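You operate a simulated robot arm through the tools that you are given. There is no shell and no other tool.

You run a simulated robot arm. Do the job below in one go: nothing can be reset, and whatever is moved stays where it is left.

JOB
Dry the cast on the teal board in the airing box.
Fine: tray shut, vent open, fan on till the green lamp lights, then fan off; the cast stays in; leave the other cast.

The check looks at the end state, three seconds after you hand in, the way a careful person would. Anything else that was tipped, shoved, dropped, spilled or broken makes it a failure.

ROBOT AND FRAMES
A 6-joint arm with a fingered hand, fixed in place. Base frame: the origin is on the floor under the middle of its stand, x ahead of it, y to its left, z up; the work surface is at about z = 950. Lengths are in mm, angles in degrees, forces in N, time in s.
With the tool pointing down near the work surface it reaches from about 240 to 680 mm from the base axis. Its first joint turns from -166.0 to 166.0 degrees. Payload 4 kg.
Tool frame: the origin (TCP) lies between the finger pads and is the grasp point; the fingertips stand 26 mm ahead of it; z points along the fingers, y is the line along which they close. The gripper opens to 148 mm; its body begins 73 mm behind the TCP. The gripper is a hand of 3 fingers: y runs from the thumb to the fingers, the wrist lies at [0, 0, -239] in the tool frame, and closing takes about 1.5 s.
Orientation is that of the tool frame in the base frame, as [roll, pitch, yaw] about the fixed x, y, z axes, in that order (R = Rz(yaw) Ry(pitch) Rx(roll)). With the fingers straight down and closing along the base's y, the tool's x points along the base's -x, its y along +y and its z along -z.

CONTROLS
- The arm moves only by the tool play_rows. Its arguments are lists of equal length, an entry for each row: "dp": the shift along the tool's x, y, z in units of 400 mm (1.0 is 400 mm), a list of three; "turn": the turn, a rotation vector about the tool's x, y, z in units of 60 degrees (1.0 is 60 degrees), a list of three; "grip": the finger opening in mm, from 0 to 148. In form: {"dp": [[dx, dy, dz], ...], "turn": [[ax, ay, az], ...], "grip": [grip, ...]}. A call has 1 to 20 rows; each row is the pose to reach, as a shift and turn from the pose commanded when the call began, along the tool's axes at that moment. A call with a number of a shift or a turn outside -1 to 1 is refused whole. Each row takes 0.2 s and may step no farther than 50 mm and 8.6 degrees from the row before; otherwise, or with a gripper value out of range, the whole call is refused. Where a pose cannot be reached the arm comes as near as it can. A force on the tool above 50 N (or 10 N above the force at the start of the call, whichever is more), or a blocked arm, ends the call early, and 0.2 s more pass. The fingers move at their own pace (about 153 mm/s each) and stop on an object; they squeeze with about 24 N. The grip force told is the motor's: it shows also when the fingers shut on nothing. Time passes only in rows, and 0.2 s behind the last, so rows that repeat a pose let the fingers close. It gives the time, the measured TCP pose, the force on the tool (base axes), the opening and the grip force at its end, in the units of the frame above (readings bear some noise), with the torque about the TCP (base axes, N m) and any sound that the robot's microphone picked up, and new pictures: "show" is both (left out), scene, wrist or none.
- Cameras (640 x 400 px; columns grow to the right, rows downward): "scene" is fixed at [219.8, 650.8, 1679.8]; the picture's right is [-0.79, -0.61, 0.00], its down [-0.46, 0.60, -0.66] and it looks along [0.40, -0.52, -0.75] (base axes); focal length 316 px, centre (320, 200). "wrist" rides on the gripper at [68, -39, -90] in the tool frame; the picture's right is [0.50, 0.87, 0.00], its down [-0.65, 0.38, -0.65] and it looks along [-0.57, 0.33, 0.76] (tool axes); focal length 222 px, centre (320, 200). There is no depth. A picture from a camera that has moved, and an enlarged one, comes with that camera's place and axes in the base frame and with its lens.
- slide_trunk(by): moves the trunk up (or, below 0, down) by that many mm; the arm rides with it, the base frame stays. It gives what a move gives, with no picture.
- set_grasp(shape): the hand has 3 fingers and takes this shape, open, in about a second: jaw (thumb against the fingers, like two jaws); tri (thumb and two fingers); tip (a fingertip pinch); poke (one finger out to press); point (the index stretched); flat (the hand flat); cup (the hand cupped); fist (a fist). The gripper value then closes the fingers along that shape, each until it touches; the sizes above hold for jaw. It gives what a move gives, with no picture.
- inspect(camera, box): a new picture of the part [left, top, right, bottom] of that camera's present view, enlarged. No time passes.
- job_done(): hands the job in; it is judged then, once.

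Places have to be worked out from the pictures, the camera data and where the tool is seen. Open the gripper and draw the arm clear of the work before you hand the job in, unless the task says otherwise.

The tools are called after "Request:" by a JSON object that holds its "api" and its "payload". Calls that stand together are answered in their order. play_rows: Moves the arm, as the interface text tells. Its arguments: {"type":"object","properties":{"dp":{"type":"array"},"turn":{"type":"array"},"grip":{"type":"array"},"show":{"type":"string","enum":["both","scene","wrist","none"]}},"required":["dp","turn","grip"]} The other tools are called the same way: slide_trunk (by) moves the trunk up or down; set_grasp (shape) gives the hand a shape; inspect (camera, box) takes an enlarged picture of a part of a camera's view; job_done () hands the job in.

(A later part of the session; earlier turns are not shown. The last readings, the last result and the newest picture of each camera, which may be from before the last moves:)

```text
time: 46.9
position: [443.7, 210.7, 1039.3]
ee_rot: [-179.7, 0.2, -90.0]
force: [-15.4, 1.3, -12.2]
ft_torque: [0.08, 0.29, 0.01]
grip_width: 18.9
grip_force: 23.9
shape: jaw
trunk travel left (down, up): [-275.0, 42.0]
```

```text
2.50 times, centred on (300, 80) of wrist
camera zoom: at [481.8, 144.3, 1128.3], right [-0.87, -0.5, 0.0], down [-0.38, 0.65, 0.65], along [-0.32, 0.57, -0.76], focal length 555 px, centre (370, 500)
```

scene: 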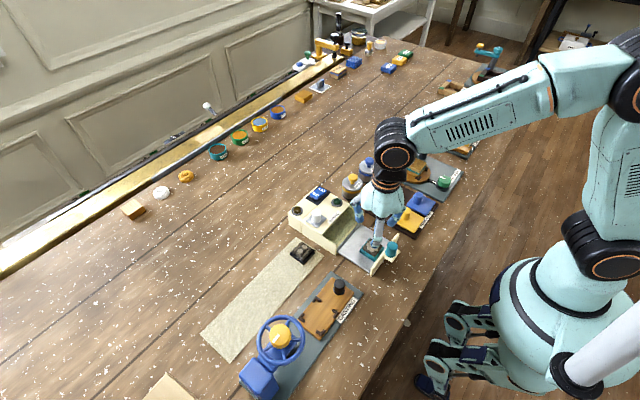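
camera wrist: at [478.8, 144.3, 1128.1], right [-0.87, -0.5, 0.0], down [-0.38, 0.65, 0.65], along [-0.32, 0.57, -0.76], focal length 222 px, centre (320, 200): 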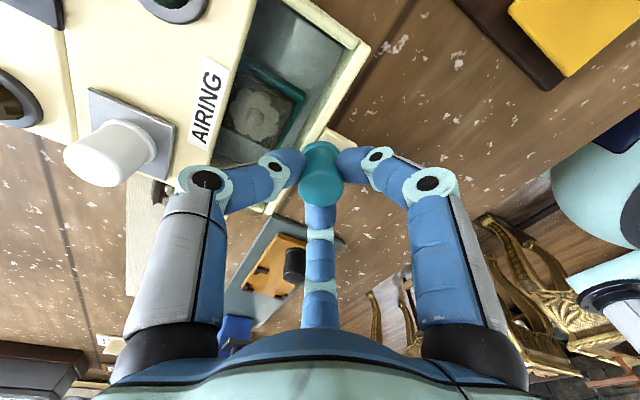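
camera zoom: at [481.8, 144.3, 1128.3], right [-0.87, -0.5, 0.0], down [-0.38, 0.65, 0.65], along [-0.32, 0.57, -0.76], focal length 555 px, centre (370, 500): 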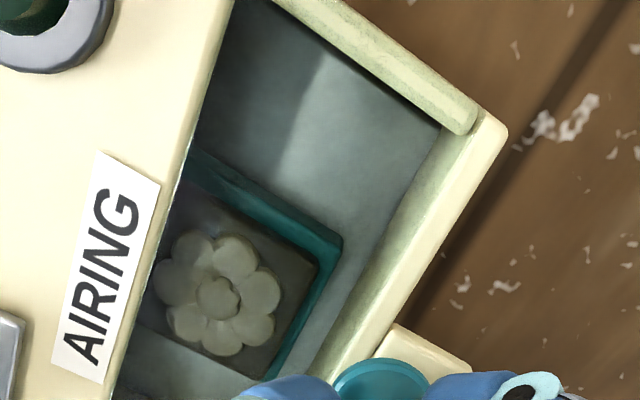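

The panel is flush against the walls and resists at −15 N: tray is shut with the cast inside. I ease the push, open and lift.

Request:
{"api": "play_rows", "payload": {"dp": [[0, 0.005, 0], [0, 0.005, 0], [0, 0.005, 0], [0, 0.005, 0], [0, 0.005, -0.04], [0, 0.005, -0.1], [0, 0.005, -0.17], [0, 0.005, -0.17]], "turn": [[0, 0, 0], [0, 0, 0], [0, 0, 0], [0, 0, 0], [0, 0, 0], [0, 0, 0], [0, 0, 0], [0, 0, 0]], "grip": [15, 40, 52, 52, 52, 52, 52, 52]}}

Request:
{"api": "inspect", "payload": {"camera": "scene", "box": [280, 170, 400, 270]}}

Request:
{"api": "inspect", "payload": {"camera": "wrist", "box": [0, 0, 360, 200]}}

```text
time: 48.7
position: [441.8, 210.4, 1108.0]
ee_rot: [-179.8, 0.2, -90.1]
force: [0.0, 0.2, 0.4]
ft_torque: [0.02, 0.03, -0.02]
grip_width: 51.6
grip_force: 0.1
shape: jaw
trunk travel left (down, up): [-275.0, 42.0]
camera wrist: at [481.4, 143.3, 1196.7], right [-0.87, -0.5, 0.0], down [-0.38, 0.65, 0.65], along [-0.32, 0.57, -0.76], focal length 222 px, centre (320, 200)
```

scene: 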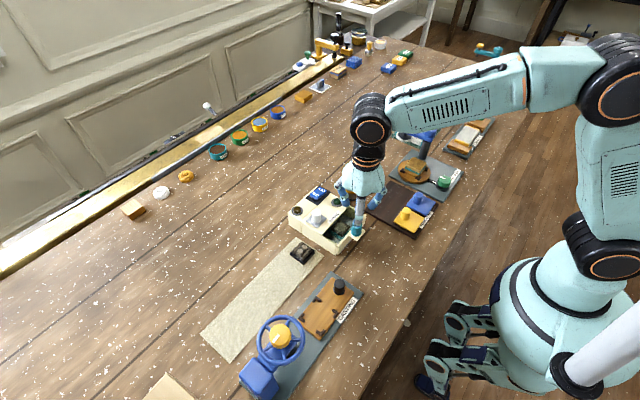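
wrist: 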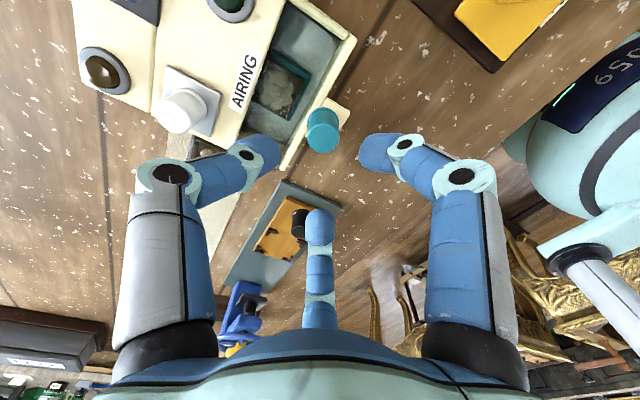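

```text
4.00 times, centred on (340, 220) of scene
camera zoom: at [219.8, 650.8, 1679.8], right [-0.79, -0.61, 0.0], down [-0.46, 0.6, -0.66], along [0.4, -0.52, -0.75], focal length 1266 px, centre (240, 120)
```

zoom: 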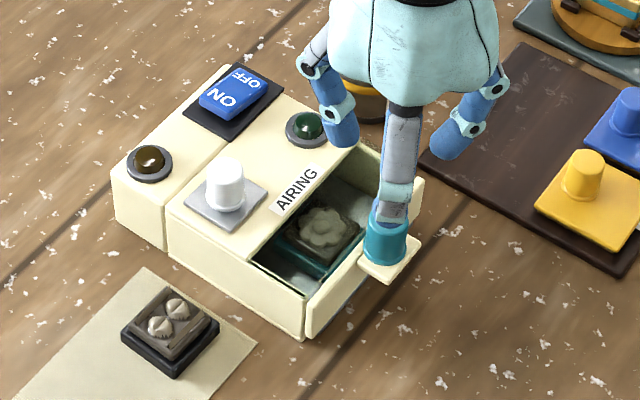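

```text
1.78 times, centred on (180, 100) of wrist
camera zoom: at [481.4, 143.3, 1196.7], right [-0.87, -0.5, 0.0], down [-0.38, 0.65, 0.65], along [-0.32, 0.57, -0.76], focal length 395 px, centre (569, 378)
```

zoom: 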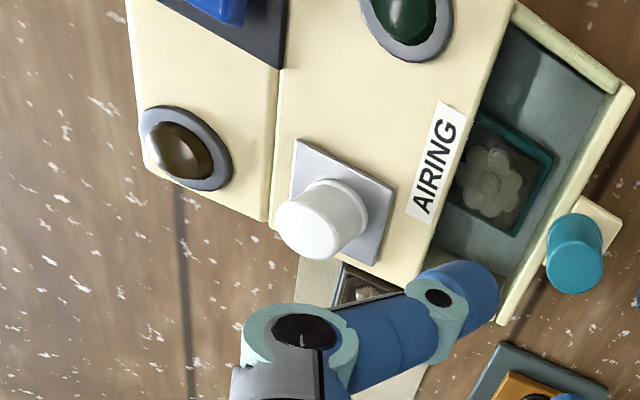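

Tray stays shut with the cast visible under the glass. Next the vent: its knob is at about (543, 245), top z≈1040. I move above it with a 50 mm opening and check alignment.

Request:
{"api": "play_rows", "payload": {"dp": [[-0.03, -0.085, 0], [-0.06, -0.17, 0], [-0.0865, -0.253, 0], [-0.0865, -0.253, 0.05], [-0.0865, -0.253, 0.05]], "turn": [[0, 0, 0], [0, 0, 0], [0, 0, 0], [0, 0, 0], [0, 0, 0]], "grip": [50, 50, 50, 50, 50]}}

Request:
{"api": "inspect", "payload": {"camera": "wrist", "box": [200, 40, 440, 220]}}

Request:
{"api": "inspect", "payload": {"camera": "scene", "box": [280, 150, 400, 260]}}

```text
time: 49.9
position: [543.9, 245.8, 1087.3]
ee_rot: [-179.8, 0.1, -90.0]
force: [1.1, -0.3, -1.0]
ft_torque: [0.02, -0.02, 0.01]
grip_width: 50.4
grip_force: 0.1
shape: jaw
trunk travel left (down, up): [-275.0, 42.0]
camera wrist: at [582.9, 178.7, 1177.0], right [-0.87, -0.5, 0.0], down [-0.38, 0.65, 0.65], along [-0.32, 0.57, -0.76], focal length 222 px, centre (320, 200)
```

scene: 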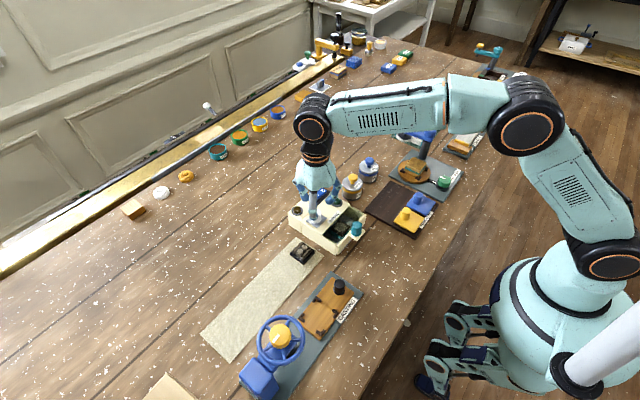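
wrist: 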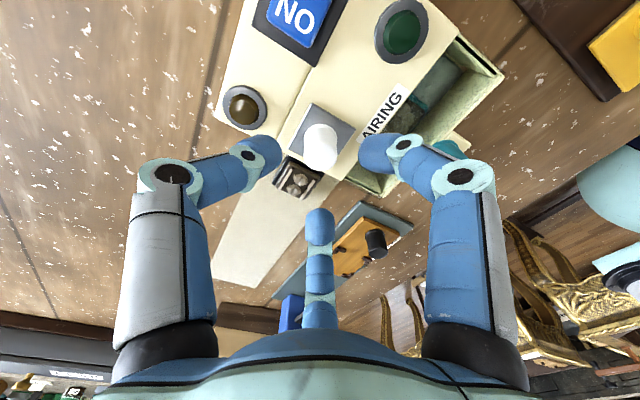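

```text
2.22 times, centred on (320, 130) of wrist
camera zoom: at [582.9, 178.7, 1177.0], right [-0.87, -0.5, 0.0], down [-0.38, 0.65, 0.65], along [-0.32, 0.57, -0.76], focal length 494 px, centre (320, 356)
```

zoom: 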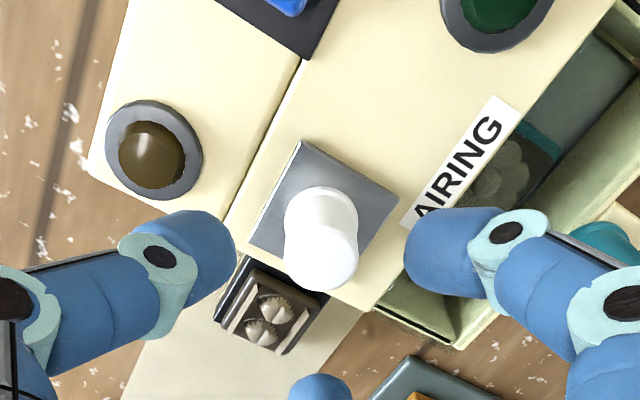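

```text
3.64 times, centred on (340, 205) of scene
camera zoom: at [219.8, 650.8, 1679.8], right [-0.79, -0.61, 0.0], down [-0.46, 0.6, -0.66], along [0.4, -0.52, -0.75], focal length 1151 px, centre (247, 182)
```

zoom: 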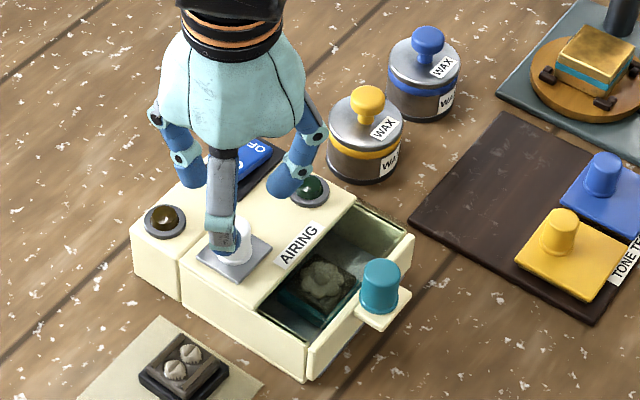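

Well aligned over the vent knob. Narrowing to 42 mm so the thumb clears the brown lamp, descending to TCP z≈1043.

Request:
{"api": "play_rows", "payload": {"dp": [[0, 0, 0], [0, 0, 0.03], [0, 0, 0.06], [0, 0, 0.085], [0, 0, 0.1], [0, 0, 0.108], [0, 0, 0.108]], "turn": [[0, 0, 0], [0, 0, 0], [0, 0, 0], [0, 0, 0], [0, 0, 0], [0, 0, 0], [0, 0, 0]], "grip": [42, 42, 42, 42, 42, 42, 42], "show": "wrist"}}

Request:
{"api": "inspect", "payload": {"camera": "scene", "box": [280, 150, 400, 260]}}

Request:
{"api": "inspect", "payload": {"camera": "wrist", "box": [200, 60, 440, 240]}}

```text
time: 51.5
position: [543.9, 246.5, 1044.4]
ee_rot: [-179.8, 0.1, -90.0]
force: [-0.1, 0.7, -0.8]
ft_torque: [0.0, 0.03, -0.01]
grip_width: 42.7
grip_force: 0.1
shape: jaw
trunk travel left (down, up): [-275.0, 42.0]
camera wrist: at [582.7, 178.7, 1133.5], right [-0.87, -0.5, 0.0], down [-0.38, 0.65, 0.65], along [-0.32, 0.57, -0.76], focal length 222 px, centre (320, 200)
```

wrist: 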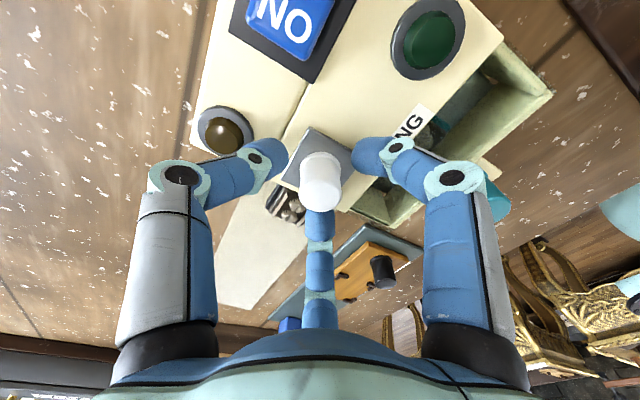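

```text
3.64 times, centred on (340, 205) of scene
camera zoom: at [219.8, 650.8, 1679.8], right [-0.79, -0.61, 0.0], down [-0.46, 0.6, -0.66], along [0.4, -0.52, -0.75], focal length 1151 px, centre (247, 182)
```

zoom: 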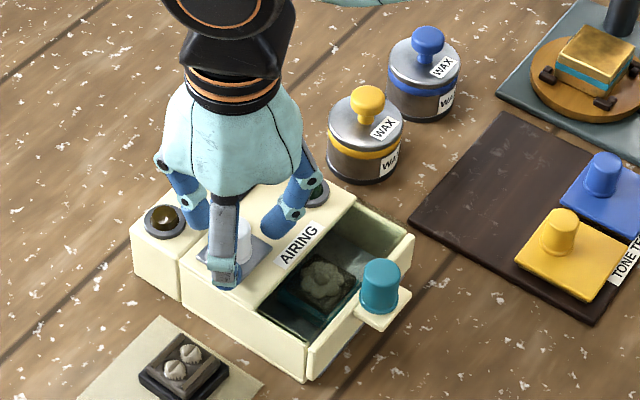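

```text
2.22 times, centred on (320, 150) of wrist
camera zoom: at [582.7, 178.7, 1133.5], right [-0.87, -0.5, 0.0], down [-0.38, 0.65, 0.65], along [-0.32, 0.57, -0.76], focal length 494 px, centre (320, 311)
```

zoom: 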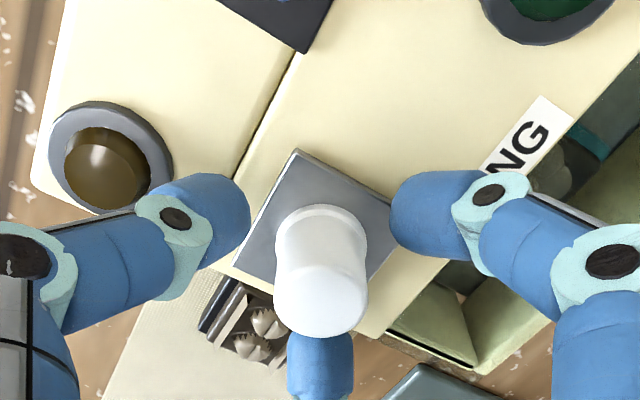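

No contact with anything else. Closing on the vent knob.

Request:
{"api": "play_rows", "payload": {"dp": [[0, 0, 0], [0, 0, 0], [0, 0, 0], [0, 0, 0], [0, 0, 0]], "turn": [[0, 0, 0], [0, 0, 0], [0, 0, 0], [0, 0, 0], [0, 0, 0]], "grip": [34, 27, 20, 14, 14], "show": "wrist"}}

Request:
{"api": "inspect", "payload": {"camera": "wrist", "box": [200, 60, 440, 240]}}

```text
time: 52.7
position: [544.3, 246.0, 1043.8]
ee_rot: [-179.8, 0.1, -90.0]
force: [-0.1, 0.2, -2.8]
ft_torque: [0.0, -0.02, -0.04]
grip_width: 17.7
grip_force: 24.0
shape: jaw
trunk travel left (down, up): [-275.0, 42.0]
camera wrist: at [582.9, 178.8, 1133.2], right [-0.87, -0.5, 0.0], down [-0.38, 0.65, 0.65], along [-0.32, 0.57, -0.76], focal length 222 px, centre (320, 200)
```

wrist: 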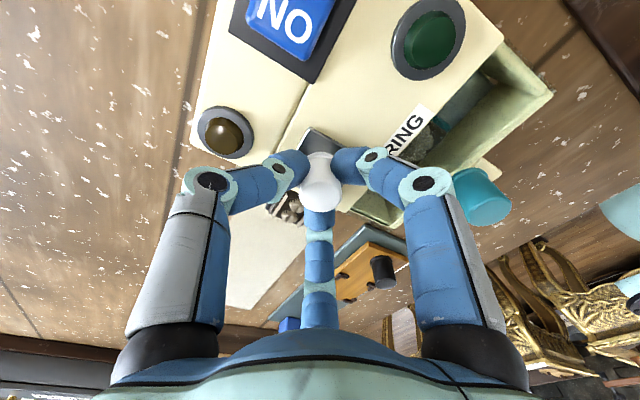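

```text
2.22 times, centred on (320, 150) of wrist
camera zoom: at [582.9, 178.8, 1133.2], right [-0.87, -0.5, 0.0], down [-0.38, 0.65, 0.65], along [-0.32, 0.57, -0.76], focal length 494 px, centre (320, 311)
```

zoom: 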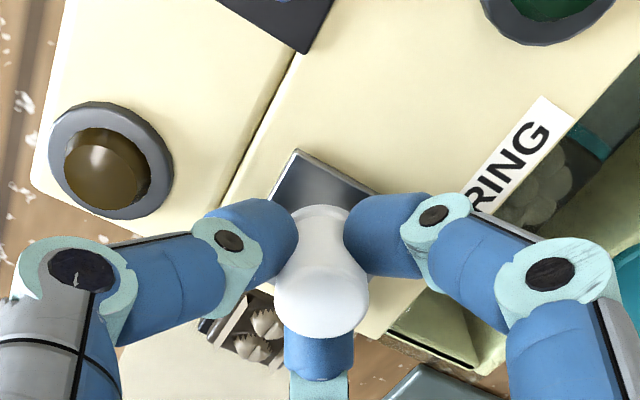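

Vent knob gripped (17.7 mm). I test sliding toward −y (tool +x) by 4 mm and read the force.

Request:
{"api": "play_rows", "payload": {"dp": [[0.003, 0, 0], [0.006, 0, 0], [0.01, 0, 0], [0.01, 0, 0]], "turn": [[0, 0, 0], [0, 0, 0], [0, 0, 0], [0, 0, 0]], "grip": [14, 14, 14, 14], "show": "none"}}

Request:
{"api": "inspect", "payload": {"camera": "wrist", "box": [200, 60, 440, 240]}}

```text
time: 53.7
position: [545.4, 241.9, 1045.7]
ee_rot: [-179.8, 0.0, -90.0]
force: [-0.9, 0.1, -4.9]
ft_torque: [0.02, 0.07, -0.06]
grip_width: 17.5
grip_force: 23.8
shape: jaw
trunk travel left (down, up): [-275.0, 42.0]
```

```text
2.22 times, centred on (320, 150) of wrist
camera zoom: at [583.0, 174.9, 1133.3], right [-0.87, -0.5, 0.0], down [-0.38, 0.65, 0.65], along [-0.32, 0.57, -0.76], focal length 494 px, centre (320, 311)
```

zoom: 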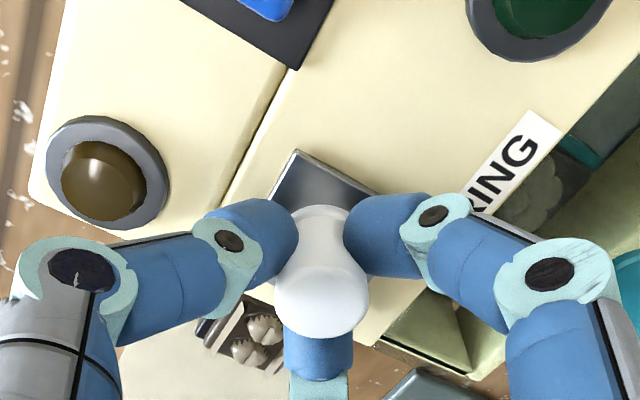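

The grey plate slides with the knob toward −y with no resistance. I continue sliding in steps, watching for its stop.

Request:
{"api": "play_rows", "payload": {"dp": [[0.0075, 0, 0], [0.015, 0, 0], [0.0225, 0, 0], [0.03, 0, 0], [0.0375, 0, 0], [0.0375, 0, 0]], "turn": [[0, 0, 0], [0, 0, 0], [0, 0, 0], [0, 0, 0], [0, 0, 0], [0, 0, 0]], "grip": [14, 14, 14, 14, 14, 14], "show": "none"}}

Request:
{"api": "inspect", "payload": {"camera": "wrist", "box": [200, 60, 440, 240]}}

Request:
{"api": "inspect", "payload": {"camera": "scene", "box": [280, 170, 380, 250]}}

```text
time: 55.1
position: [543.8, 225.4, 1044.1]
ee_rot: [-179.8, 0.1, -90.0]
force: [-0.7, 0.7, -6.6]
ft_torque: [0.05, 0.02, -0.01]
grip_width: 17.7
grip_force: 24.0
shape: jaw
trunk travel left (down, up): [-275.0, 42.0]
```

```text
2.22 times, centred on (320, 150) of wrist
camera zoom: at [583.0, 159.9, 1133.3], right [-0.87, -0.5, 0.0], down [-0.38, 0.65, 0.65], along [-0.32, 0.57, -0.76], focal length 494 px, centre (320, 311)
```

zoom: 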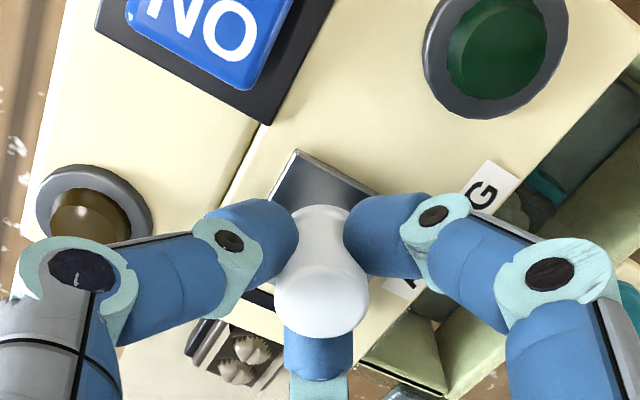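

```text
5.00 times, centred on (330, 210) of scene
camera zoom: at [219.8, 650.8, 1679.8], right [-0.79, -0.61, 0.0], down [-0.46, 0.6, -0.66], along [0.4, -0.52, -0.75], focal length 1582 px, centre (270, 150)
```

zoom: 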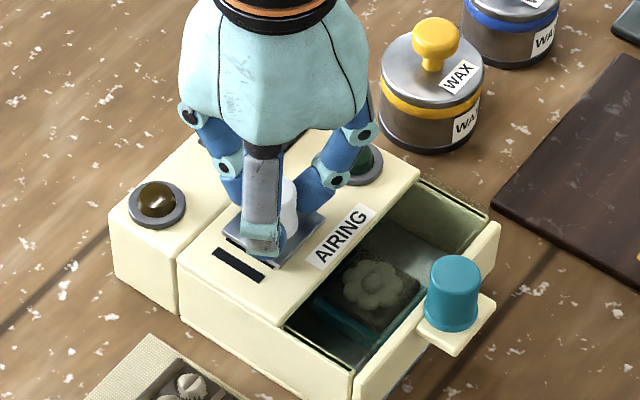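

Sliding uncovers black vent slits, so this is the right direction; a second slit is partly covered. I continue to slide until it stops.

Request:
{"api": "play_rows", "payload": {"dp": [[0.006, 0, 0], [0.012, 0, 0], [0.018, 0, 0], [0.024, 0, 0], [0.024, 0, 0]], "turn": [[0, 0, 0], [0, 0, 0], [0, 0, 0], [0, 0, 0], [0, 0, 0]], "grip": [14, 14, 14, 14, 14], "show": "none"}}

Request:
{"api": "inspect", "payload": {"camera": "wrist", "box": [200, 60, 440, 240]}}

Request:
{"api": "inspect", "payload": {"camera": "scene", "box": [280, 170, 380, 250]}}

```text
time: 56.3
position: [544.9, 216.8, 1044.8]
ee_rot: [-179.8, 0.2, -90.0]
force: [-1.7, 0.2, -7.4]
ft_torque: [0.02, 0.08, -0.03]
grip_width: 17.4
grip_force: 24.0
shape: jaw
trunk travel left (down, up): [-275.0, 42.0]
```

```text
2.22 times, centred on (320, 150) of wrist
camera zoom: at [583.2, 150.4, 1133.4], right [-0.87, -0.5, 0.0], down [-0.38, 0.65, 0.65], along [-0.32, 0.57, -0.76], focal length 494 px, centre (320, 311)
```

zoom: 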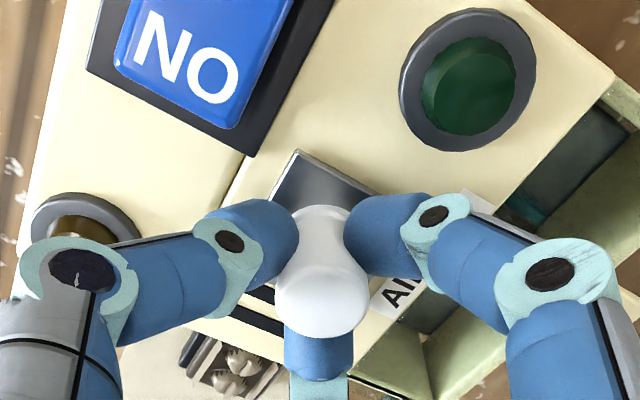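

```text
5.00 times, centred on (330, 210) of scene
camera zoom: at [219.8, 650.8, 1679.8], right [-0.79, -0.61, 0.0], down [-0.46, 0.6, -0.66], along [0.4, -0.52, -0.75], focal length 1582 px, centre (270, 150)
```

zoom: 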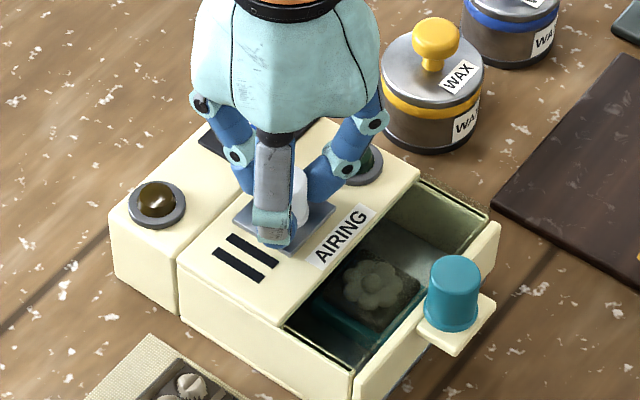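

Two slits are now fully uncovered. I continue a bit further to find the stop, still clear of the green lamp.

Request:
{"api": "play_rows", "payload": {"dp": [[0.004, 0, 0], [0.008, 0, 0], [0.012, 0, 0], [0.016, 0, 0], [0.016, 0, 0]], "turn": [[0, 0, 0], [0, 0, 0], [0, 0, 0], [0, 0, 0], [0, 0, 0]], "grip": [14, 14, 14, 14, 14], "show": "none"}}

Request:
{"api": "inspect", "payload": {"camera": "wrist", "box": [200, 60, 440, 240]}}

Request:
{"api": "inspect", "payload": {"camera": "scene", "box": [280, 170, 380, 250]}}

```text
time: 57.5
position: [543.6, 209.2, 1044.6]
ee_rot: [-179.7, 0.1, -90.0]
force: [-1.0, -0.7, -8.4]
ft_torque: [0.0, 0.03, -0.03]
grip_width: 17.4
grip_force: 24.0
shape: jaw
trunk travel left (down, up): [-275.0, 42.0]
```

```text
2.22 times, centred on (320, 150) of wrist
camera zoom: at [583.1, 143.7, 1133.5], right [-0.87, -0.5, 0.0], down [-0.38, 0.65, 0.65], along [-0.32, 0.57, -0.76], focal length 494 px, centre (320, 311)
```

zoom: 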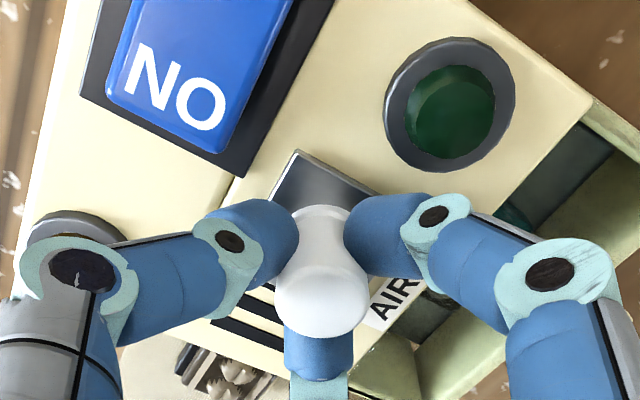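

```text
5.00 times, centred on (330, 210) of scene
camera zoom: at [219.8, 650.8, 1679.8], right [-0.79, -0.61, 0.0], down [-0.46, 0.6, -0.66], along [0.4, -0.52, -0.75], focal length 1582 px, centre (270, 150)
```

zoom: 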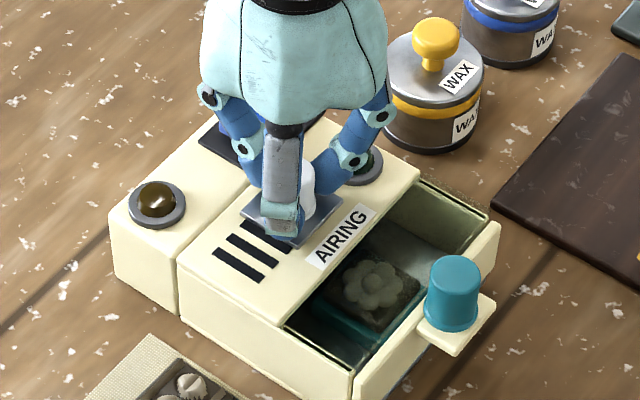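

A third slit is emerging and still no stop. I continue in 1.5 mm steps; the near finger is still a few mm off the green lamp's bezel.

Request:
{"api": "play_rows", "payload": {"dp": [[0.004, 0, 0], [0.008, 0, 0], [0.0115, 0, 0], [0.0115, 0, 0]], "turn": [[0, 0, 0], [0, 0, 0], [0, 0, 0], [0, 0, 0]], "grip": [14, 14, 14, 14], "show": "none"}}

Request:
{"api": "inspect", "payload": {"camera": "wrist", "box": [200, 60, 440, 240]}}

Request:
{"api": "inspect", "payload": {"camera": "scene", "box": [290, 180, 370, 240]}}

```text
time: 58.5
position: [543.7, 207.1, 1043.5]
ee_rot: [-179.9, 0.1, -90.0]
force: [-0.4, 0.1, -7.5]
ft_torque: [0.03, 0.0, -0.02]
grip_width: 17.3
grip_force: 23.8
shape: jaw
trunk travel left (down, up): [-275.0, 42.0]
```

```text
2.22 times, centred on (320, 150) of wrist
camera zoom: at [583.1, 139.4, 1133.4], right [-0.87, -0.5, 0.0], down [-0.38, 0.65, 0.65], along [-0.32, 0.57, -0.76], focal length 494 px, centre (320, 311)
```

zoom: 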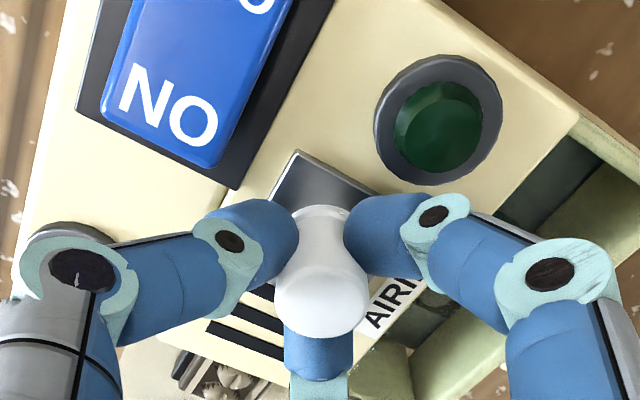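

```text
6.67 times, centred on (330, 210) of scene
camera zoom: at [219.8, 650.8, 1679.8], right [-0.79, -0.61, 0.0], down [-0.46, 0.6, -0.66], along [0.4, -0.52, -0.75], focal length 2110 px, centre (253, 133)
```

zoom: 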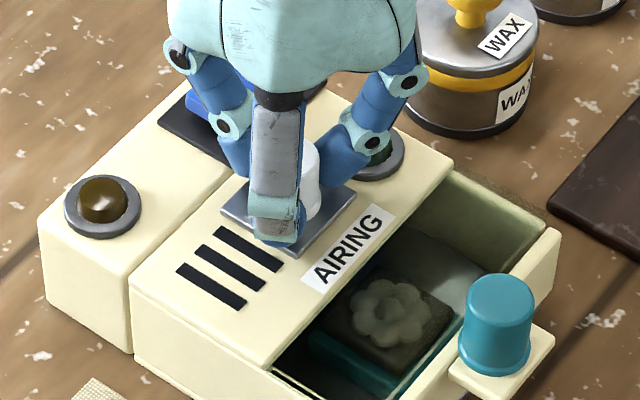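

Three slits are now fully exposed. I'll zoom at the finger-to-lamp gap before testing whether the slide still has travel.

Request:
{"api": "inspect", "payload": {"camera": "wrist", "box": [310, 80, 400, 170]}}

Request:
{"api": "inspect", "payload": {"camera": "scene", "box": [320, 185, 360, 215]}}

```text
4.44 times, centred on (355, 125) of wrist
camera zoom: at [583.1, 139.4, 1133.4], right [-0.87, -0.5, 0.0], down [-0.38, 0.65, 0.65], along [-0.32, 0.57, -0.76], focal length 987 px, centre (164, 533)
```

zoom: 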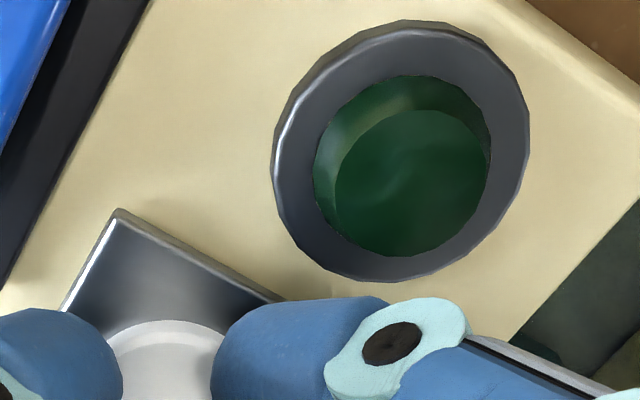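

```text
13.33 times, centred on (340, 200) of scene
camera zoom: at [219.8, 650.8, 1679.8], right [-0.79, -0.61, 0.0], down [-0.46, 0.6, -0.66], along [0.4, -0.52, -0.75], focal length 4219 px, centre (53, 200)
```

zoom: 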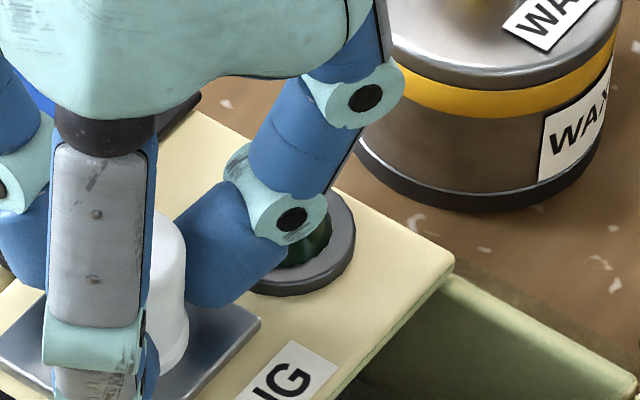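

There's still a small gap to the lamp. I test 3 mm more in 1 mm steps while watching the y-force.

Request:
{"api": "play_rows", "payload": {"dp": [[0.0025, 0, 0], [0.005, 0, 0], [0.0075, 0, 0], [0.0075, 0, 0]], "turn": [[0, 0, 0], [0, 0, 0], [0, 0, 0], [0, 0, 0]], "grip": [14, 14, 14, 14], "show": "none"}}

Request:
{"api": "inspect", "payload": {"camera": "wrist", "box": [280, 80, 400, 170]}}

Request:
{"api": "inspect", "payload": {"camera": "scene", "box": [290, 180, 370, 240]}}

```text
time: 59.5
position: [543.1, 205.7, 1044.6]
ee_rot: [-179.9, 0.1, -90.0]
force: [0.2, 9.4, -5.0]
ft_torque: [0.19, 0.02, 0.01]
grip_width: 17.8
grip_force: 24.2
shape: jaw
trunk travel left (down, up): [-275.0, 42.0]
```

```text
4.44 times, centred on (340, 125) of wrist
camera zoom: at [582.8, 137.5, 1133.3], right [-0.87, -0.5, 0.0], down [-0.38, 0.65, 0.65], along [-0.32, 0.57, -0.76], focal length 987 px, centre (231, 533)
```

zoom: 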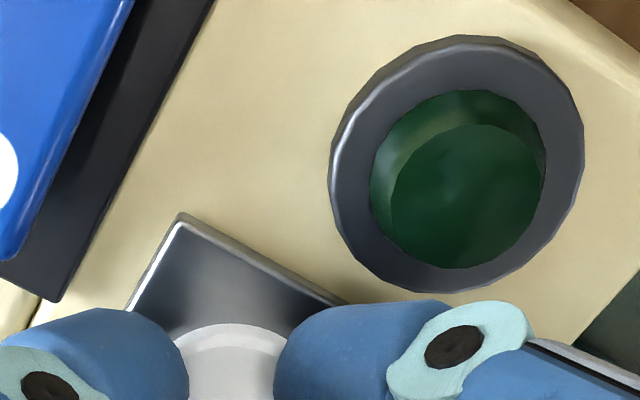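

```text
6.67 times, centred on (330, 210) of scene
camera zoom: at [219.8, 650.8, 1679.8], right [-0.79, -0.61, 0.0], down [-0.46, 0.6, -0.66], along [0.4, -0.52, -0.75], focal length 2110 px, centre (253, 133)
```

zoom: 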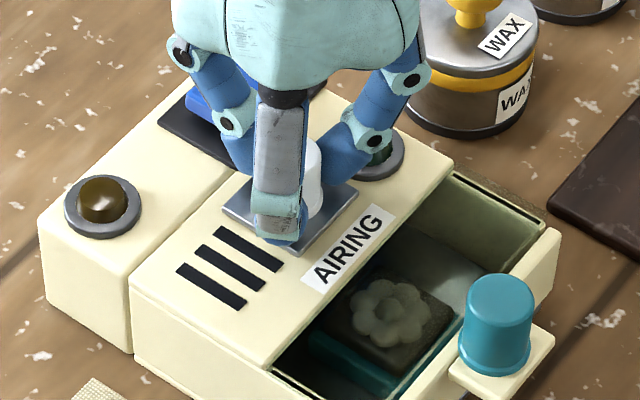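

Fy rose to +9.4 N: the slide reached its stop with all three slits open. I ease off, open only slightly (lamp nearby) and lift straight up.

Request:
{"api": "play_rows", "payload": {"dp": [[0.0055, 0, 0], [0.0055, 0, 0], [0.0055, 0, 0], [0.0055, 0, -0.02], [0.0055, 0, -0.05], [0.0055, 0, -0.1], [0.0055, 0, -0.18], [0.0055, 0, -0.18]], "turn": [[0, 0, 0], [0, 0, 0], [0, 0, 0], [0, 0, 0], [0, 0, 0], [0, 0, 0], [0, 0, 0], [0, 0, 0]], "grip": [20, 22, 23, 23, 23, 23, 40, 40]}}

Request:
{"api": "inspect", "payload": {"camera": "scene", "box": [285, 170, 375, 240]}}

```text
time: 61.3
position: [543.8, 201.2, 1117.6]
ee_rot: [-179.8, 0.0, -90.0]
force: [0.4, -0.3, 0.0]
ft_torque: [0.01, 0.04, -0.03]
grip_width: 39.7
grip_force: 0.1
shape: jaw
trunk travel left (down, up): [-275.0, 42.0]
camera wrist: at [582.9, 134.0, 1205.7], right [-0.87, -0.5, 0.0], down [-0.38, 0.65, 0.65], along [-0.32, 0.57, -0.76], focal length 222 px, centre (320, 200)
```

scene: 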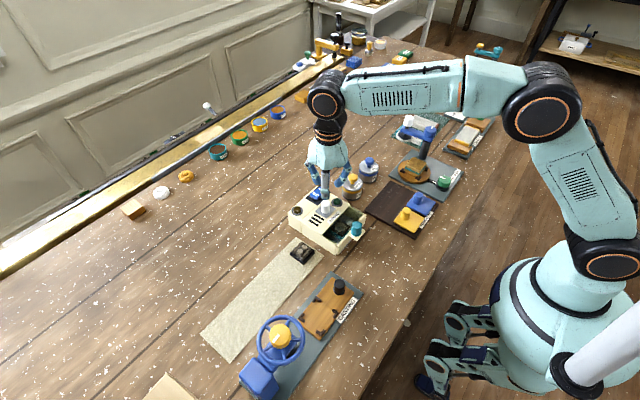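
wrist: 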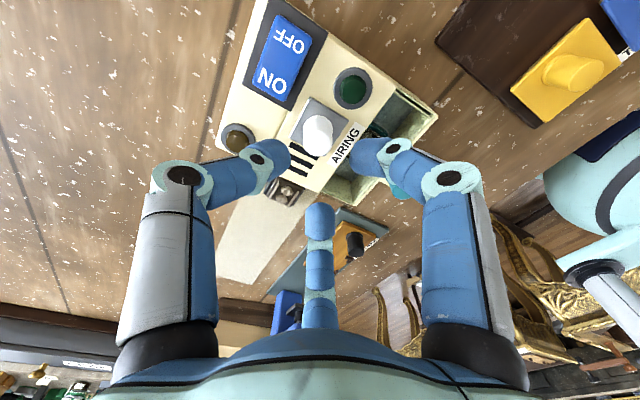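

```text
5.71 times, centred on (330, 205) of scene
camera zoom: at [219.8, 650.8, 1679.8], right [-0.79, -0.61, 0.0], down [-0.46, 0.6, -0.66], along [0.4, -0.52, -0.75], focal length 1808 px, centre (263, 171)
```

zoom: 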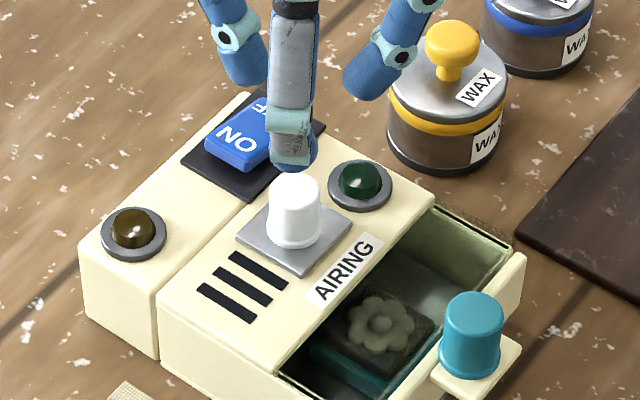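

All three slits are open and the knob is released. Now the fan: ON end of the rocker is at about (593, 190). I shape the hand to "poke" and move above it.

Request:
{"api": "set_grasp", "payload": {"shape": "poke"}}

Request:
{"api": "play_rows", "payload": {"dp": [[0.014, -0.06, 0], [0.028, -0.123, 0], [0.028, -0.123, 0.05], [0.028, -0.123, 0.1], [0.028, -0.123, 0.13], [0.028, -0.123, 0.13]], "turn": [[0, 0, 0], [0, 0, 0], [0, 0, 0], [0, 0, 0], [0, 0, 0], [0, 0, 0]], "grip": [0, 0, 0, 0, 0, 0]}}

Request:
{"api": "inspect", "payload": {"camera": "wrist", "box": [200, 60, 440, 260]}}

Request:
{"api": "inspect", "payload": {"camera": "scene", "box": [270, 150, 390, 240]}}

```text
time: 62.2
position: [543.4, 201.3, 1116.4]
ee_rot: [-179.9, 0.1, -90.1]
force: [0.0, 1.4, 0.1]
ft_torque: [0.0, 0.03, -0.01]
grip_width: 0.0
grip_force: 0.1
shape: poke
trunk travel left (down, up): [-275.0, 42.0]
```

```text
time: 63.6
position: [593.2, 189.7, 1065.2]
ee_rot: [-179.8, 0.2, -90.0]
force: [0.3, 0.4, 0.5]
ft_torque: [-0.02, 0.0, 0.03]
grip_width: 0.0
grip_force: 23.9
shape: jaw
trunk travel left (down, up): [-275.0, 42.0]
camera wrist: at [632.0, 122.5, 1153.8], right [-0.87, -0.5, 0.0], down [-0.38, 0.65, 0.65], along [-0.32, 0.57, -0.76], focal length 222 px, centre (320, 200)
```

scene: 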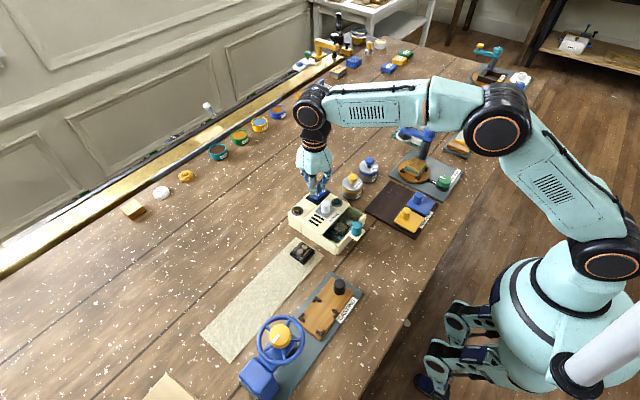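
wrist: 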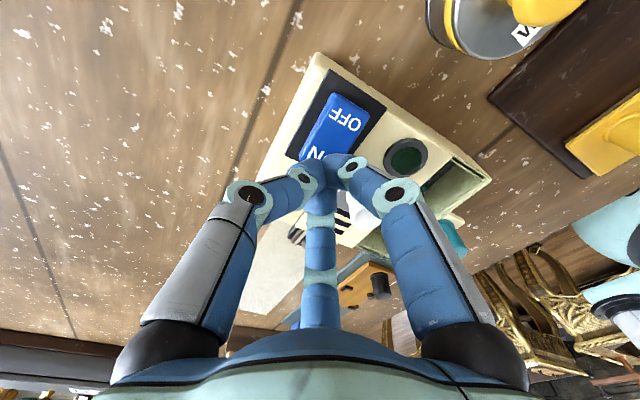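

```text
2.00 times, centred on (320, 160) of wrist
camera zoom: at [632.0, 122.5, 1153.8], right [-0.87, -0.5, 0.0], down [-0.38, 0.65, 0.65], along [-0.32, 0.57, -0.76], focal length 444 px, centre (320, 280)
```

zoom: 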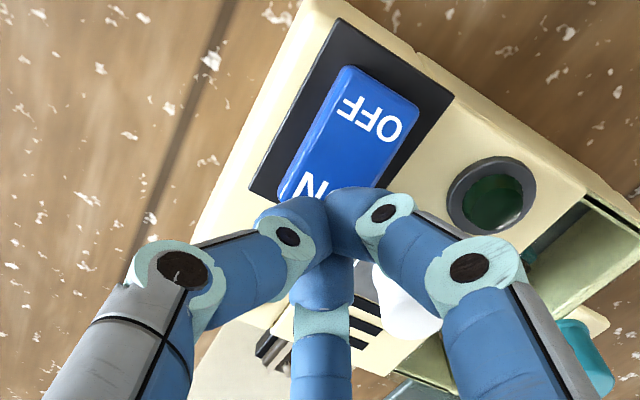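

```text
4.44 times, centred on (330, 195) of scene
camera zoom: at [219.8, 650.8, 1679.8], right [-0.79, -0.61, 0.0], down [-0.46, 0.6, -0.66], along [0.4, -0.52, -0.75], focal length 1406 px, centre (276, 222)
```

zoom: 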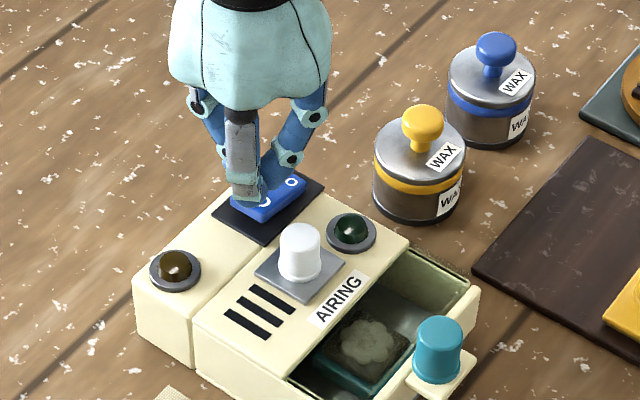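

Commanding a grip value turned it back into a closed jaw: three fingertips together on the tool axis, which also works as a blunt poker over the ON end. I descend in small steps onto it.

Request:
{"api": "play_rows", "payload": {"dp": [[-0.0075, 0, 0.01], [-0.0075, 0, 0.02], [-0.0075, 0, 0.03], [-0.0075, 0, 0.035], [-0.0075, 0, 0.04], [-0.0075, 0, 0.04]], "turn": [[0, 0, 0], [0, 0, 0], [0, 0, 0], [0, 0, 0], [0, 0, 0], [0, 0, 0]], "grip": [0, 0, 0, 0, 0, 0], "show": "wrist"}}

Request:
{"api": "inspect", "payload": {"camera": "scene", "box": [285, 170, 375, 240]}}

```text
time: 65.0
position: [592.6, 192.7, 1050.0]
ee_rot: [-179.8, 0.2, -89.9]
force: [0.7, -1.4, 5.3]
ft_torque: [-0.08, 0.03, -0.01]
grip_width: 0.0
grip_force: 24.2
shape: jaw
trunk travel left (down, up): [-275.0, 42.0]
camera wrist: at [631.6, 125.6, 1138.5], right [-0.87, -0.5, -0.01], down [-0.38, 0.65, 0.65], along [-0.32, 0.57, -0.76], focal length 222 px, centre (320, 200)
```

wrist: 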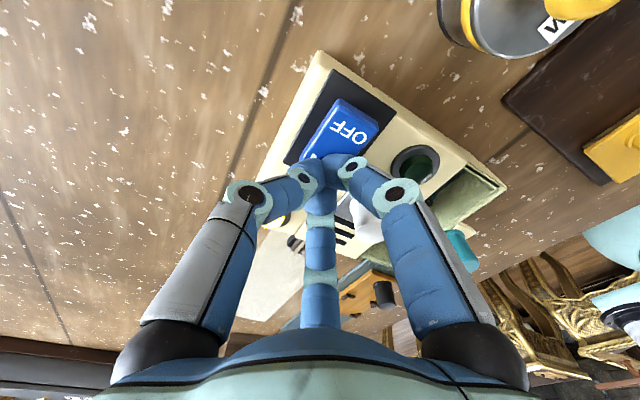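

```text
5.71 times, centred on (330, 205) of scene
camera zoom: at [219.8, 650.8, 1679.8], right [-0.79, -0.61, 0.0], down [-0.46, 0.6, -0.66], along [0.4, -0.52, -0.75], focal length 1808 px, centre (263, 171)
```

zoom: 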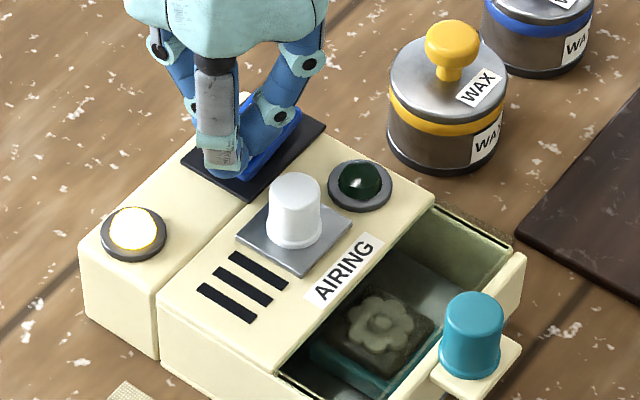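

The amber lamp lights: the fan is running. I lift off to see that the switch stays on, and wait watching the green lamp.

Request:
{"api": "play_rows", "payload": {"dp": [[0, 0, -0.02], [0, 0, -0.05], [0, 0, -0.05], [0, 0, -0.05], [0, 0, -0.05]], "turn": [[0, 0, 0], [0, 0, 0], [0, 0, 0], [0, 0, 0], [0, 0, 0]], "grip": [0, 0, 0, 0, 0], "show": "wrist"}}

Request:
{"api": "inspect", "payload": {"camera": "scene", "box": [285, 170, 375, 240]}}

```text
time: 66.2
position: [592.5, 193.0, 1068.2]
ee_rot: [-179.8, 0.0, -90.0]
force: [0.1, -1.0, -0.2]
ft_torque: [0.01, -0.01, -0.01]
grip_width: 0.1
grip_force: 23.8
shape: jaw
trunk travel left (down, up): [-275.0, 42.0]
camera wrist: at [631.9, 125.7, 1157.9], right [-0.87, -0.5, 0.0], down [-0.38, 0.65, 0.65], along [-0.32, 0.57, -0.76], focal length 222 px, centre (320, 200)
```

wrist: 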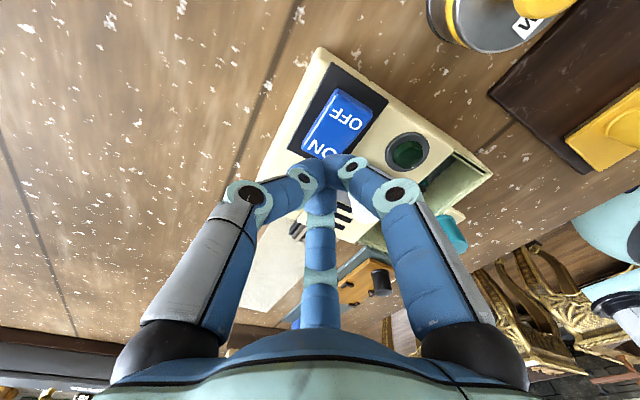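

```text
5.71 times, centred on (330, 205) of scene
camera zoom: at [219.8, 650.8, 1679.8], right [-0.79, -0.61, 0.0], down [-0.46, 0.6, -0.66], along [0.4, -0.52, -0.75], focal length 1808 px, centre (263, 171)
```

zoom: 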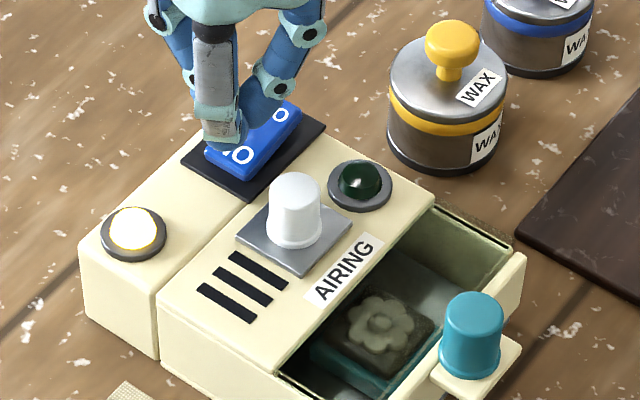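

The fan stays on (amber lit), the green lamp is still dark. While waiting, I move above the OFF end (y≈159) at safe height.

Request:
{"api": "play_rows", "payload": {"dp": [[0.03, 0, 0], [0.06, 0, 0], [0.085, 0, 0], [0.085, 0, 0], [0.085, 0, 0], [0.085, 0, 0], [0.085, 0, 0], [0.085, 0, 0], [0.085, 0, 0], [0.085, 0, 0]], "turn": [[0, 0, 0], [0, 0, 0], [0, 0, 0], [0, 0, 0], [0, 0, 0], [0, 0, 0], [0, 0, 0], [0, 0, 0], [0, 0, 0], [0, 0, 0]], "grip": [0, 0, 0, 0, 0, 0, 0, 0, 0, 0], "show": "wrist"}}

Request:
{"api": "inspect", "payload": {"camera": "scene", "box": [285, 170, 375, 240]}}

```text
time: 68.4
position: [592.6, 158.8, 1068.2]
ee_rot: [-179.8, 0.2, -89.9]
force: [1.0, 0.6, -0.2]
ft_torque: [0.0, 0.02, 0.0]
grip_width: 0.1
grip_force: 23.4
shape: jaw
trunk travel left (down, up): [-275.0, 42.0]
camera wrist: at [632.0, 91.6, 1157.9], right [-0.87, -0.5, 0.0], down [-0.38, 0.65, 0.65], along [-0.32, 0.57, -0.76], focal length 222 px, centre (320, 200)
```

wrist: 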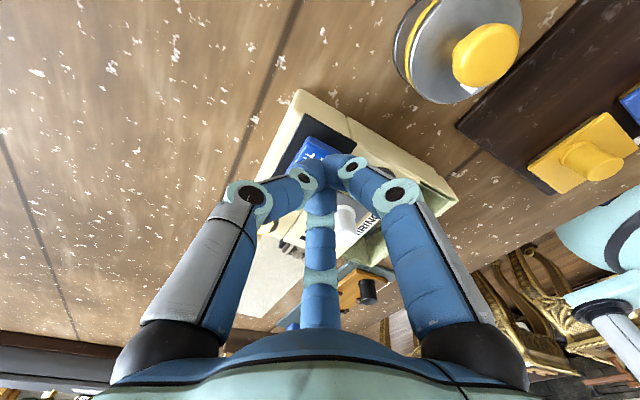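

```text
5.71 times, centred on (330, 205) of scene
camera zoom: at [219.8, 650.8, 1679.8], right [-0.79, -0.61, 0.0], down [-0.46, 0.6, -0.66], along [0.4, -0.52, -0.75], focal length 1808 px, centre (263, 171)
```

zoom: 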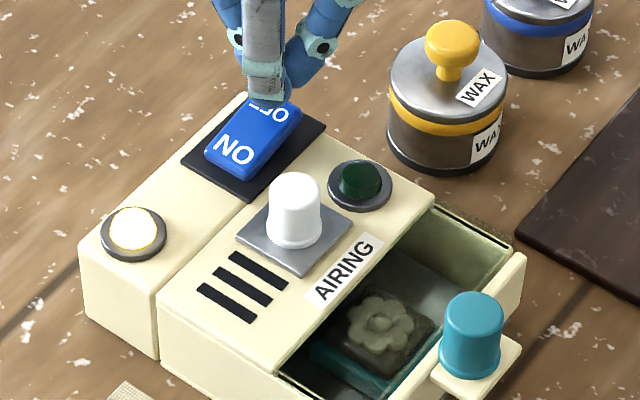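

Green lamp still dark, amber on. I wait another 4 s in place.

Request:
{"api": "play_rows", "payload": {"dp": [[0, 0, 0], [0, 0, 0], [0, 0, 0], [0, 0, 0], [0, 0, 0], [0, 0, 0], [0, 0, 0], [0, 0, 0], [0, 0, 0], [0, 0, 0], [0, 0, 0], [0, 0, 0], [0, 0, 0], [0, 0, 0], [0, 0, 0], [0, 0, 0], [0, 0, 0], [0, 0, 0], [0, 0, 0], [0, 0, 0]], "turn": [[0, 0, 0], [0, 0, 0], [0, 0, 0], [0, 0, 0], [0, 0, 0], [0, 0, 0], [0, 0, 0], [0, 0, 0], [0, 0, 0], [0, 0, 0], [0, 0, 0], [0, 0, 0], [0, 0, 0], [0, 0, 0], [0, 0, 0], [0, 0, 0], [0, 0, 0], [0, 0, 0], [0, 0, 0], [0, 0, 0]], "grip": [0, 0, 0, 0, 0, 0, 0, 0, 0, 0, 0, 0, 0, 0, 0, 0, 0, 0, 0, 0], "show": "none"}}

Request:
{"api": "inspect", "payload": {"camera": "scene", "box": [285, 170, 375, 240]}}

```text
time: 72.6
position: [594.0, 158.5, 1069.2]
ee_rot: [-179.7, 0.1, -90.0]
force: [-0.2, -0.1, 0.0]
ft_torque: [0.0, 0.0, 0.03]
grip_width: 0.0
grip_force: 23.9
shape: jaw
trunk travel left (down, up): [-275.0, 42.0]
```

```text
5.71 times, centred on (330, 205) of scene
camera zoom: at [219.8, 650.8, 1679.8], right [-0.79, -0.61, 0.0], down [-0.46, 0.6, -0.66], along [0.4, -0.52, -0.75], focal length 1808 px, centre (263, 171)
```

zoom: 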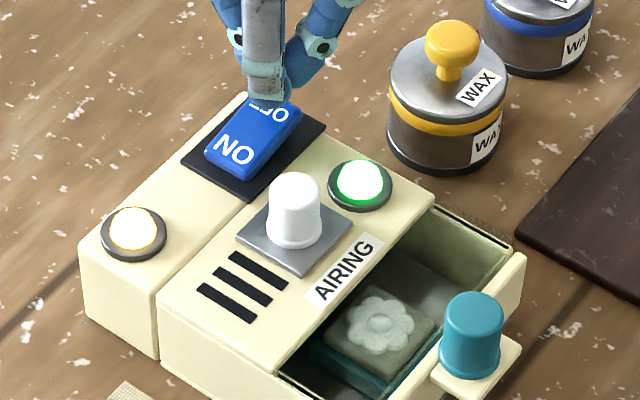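

The green lamp is lit and the cast has turned pale. I now press the OFF end to switch the fan off.

Request:
{"api": "play_rows", "payload": {"dp": [[0, 0, 0.015], [0, 0, 0.03], [0, 0, 0.04], [0, 0, 0.046], [0, 0, 0.05], [0, 0, 0.05]], "turn": [[0, 0, 0], [0, 0, 0], [0, 0, 0], [0, 0, 0], [0, 0, 0], [0, 0, 0]], "grip": [0, 0, 0, 0, 0, 0], "show": "wrist"}}

Request:
{"api": "inspect", "payload": {"camera": "scene", "box": [285, 170, 375, 240]}}

```text
time: 74.0
position: [592.5, 158.1, 1049.7]
ee_rot: [-179.7, 0.3, -90.0]
force: [-0.1, 0.6, 9.5]
ft_torque: [0.11, -0.03, 0.01]
grip_width: 0.2
grip_force: 24.2
shape: jaw
trunk travel left (down, up): [-275.0, 42.0]
camera wrist: at [631.3, 91.5, 1138.9], right [-0.87, -0.5, -0.01], down [-0.38, 0.65, 0.65], along [-0.32, 0.57, -0.76], focal length 222 px, centre (320, 200)
```

wrist: 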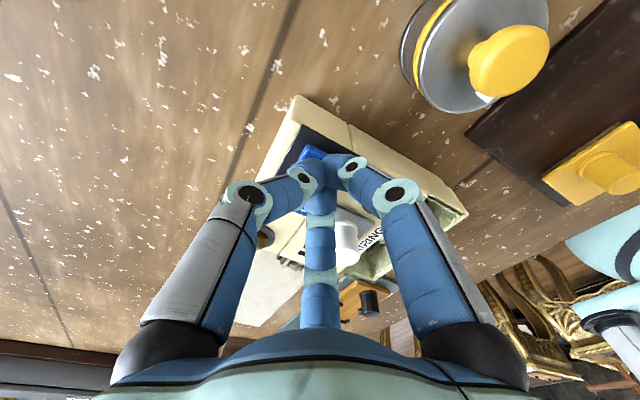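

```text
5.71 times, centred on (330, 205) of scene
camera zoom: at [219.8, 650.8, 1679.8], right [-0.79, -0.61, 0.0], down [-0.46, 0.6, -0.66], along [0.4, -0.52, -0.75], focal length 1808 px, centre (263, 171)
```

zoom: 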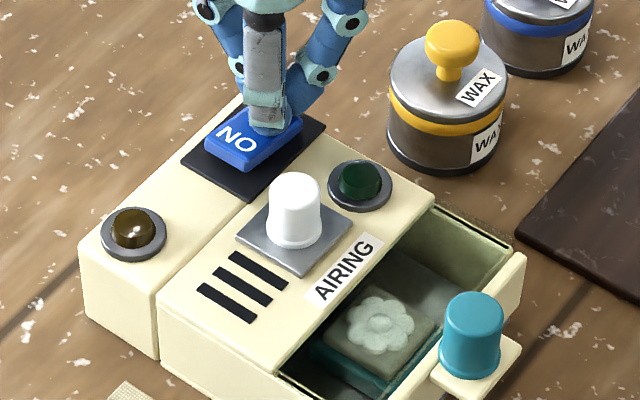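

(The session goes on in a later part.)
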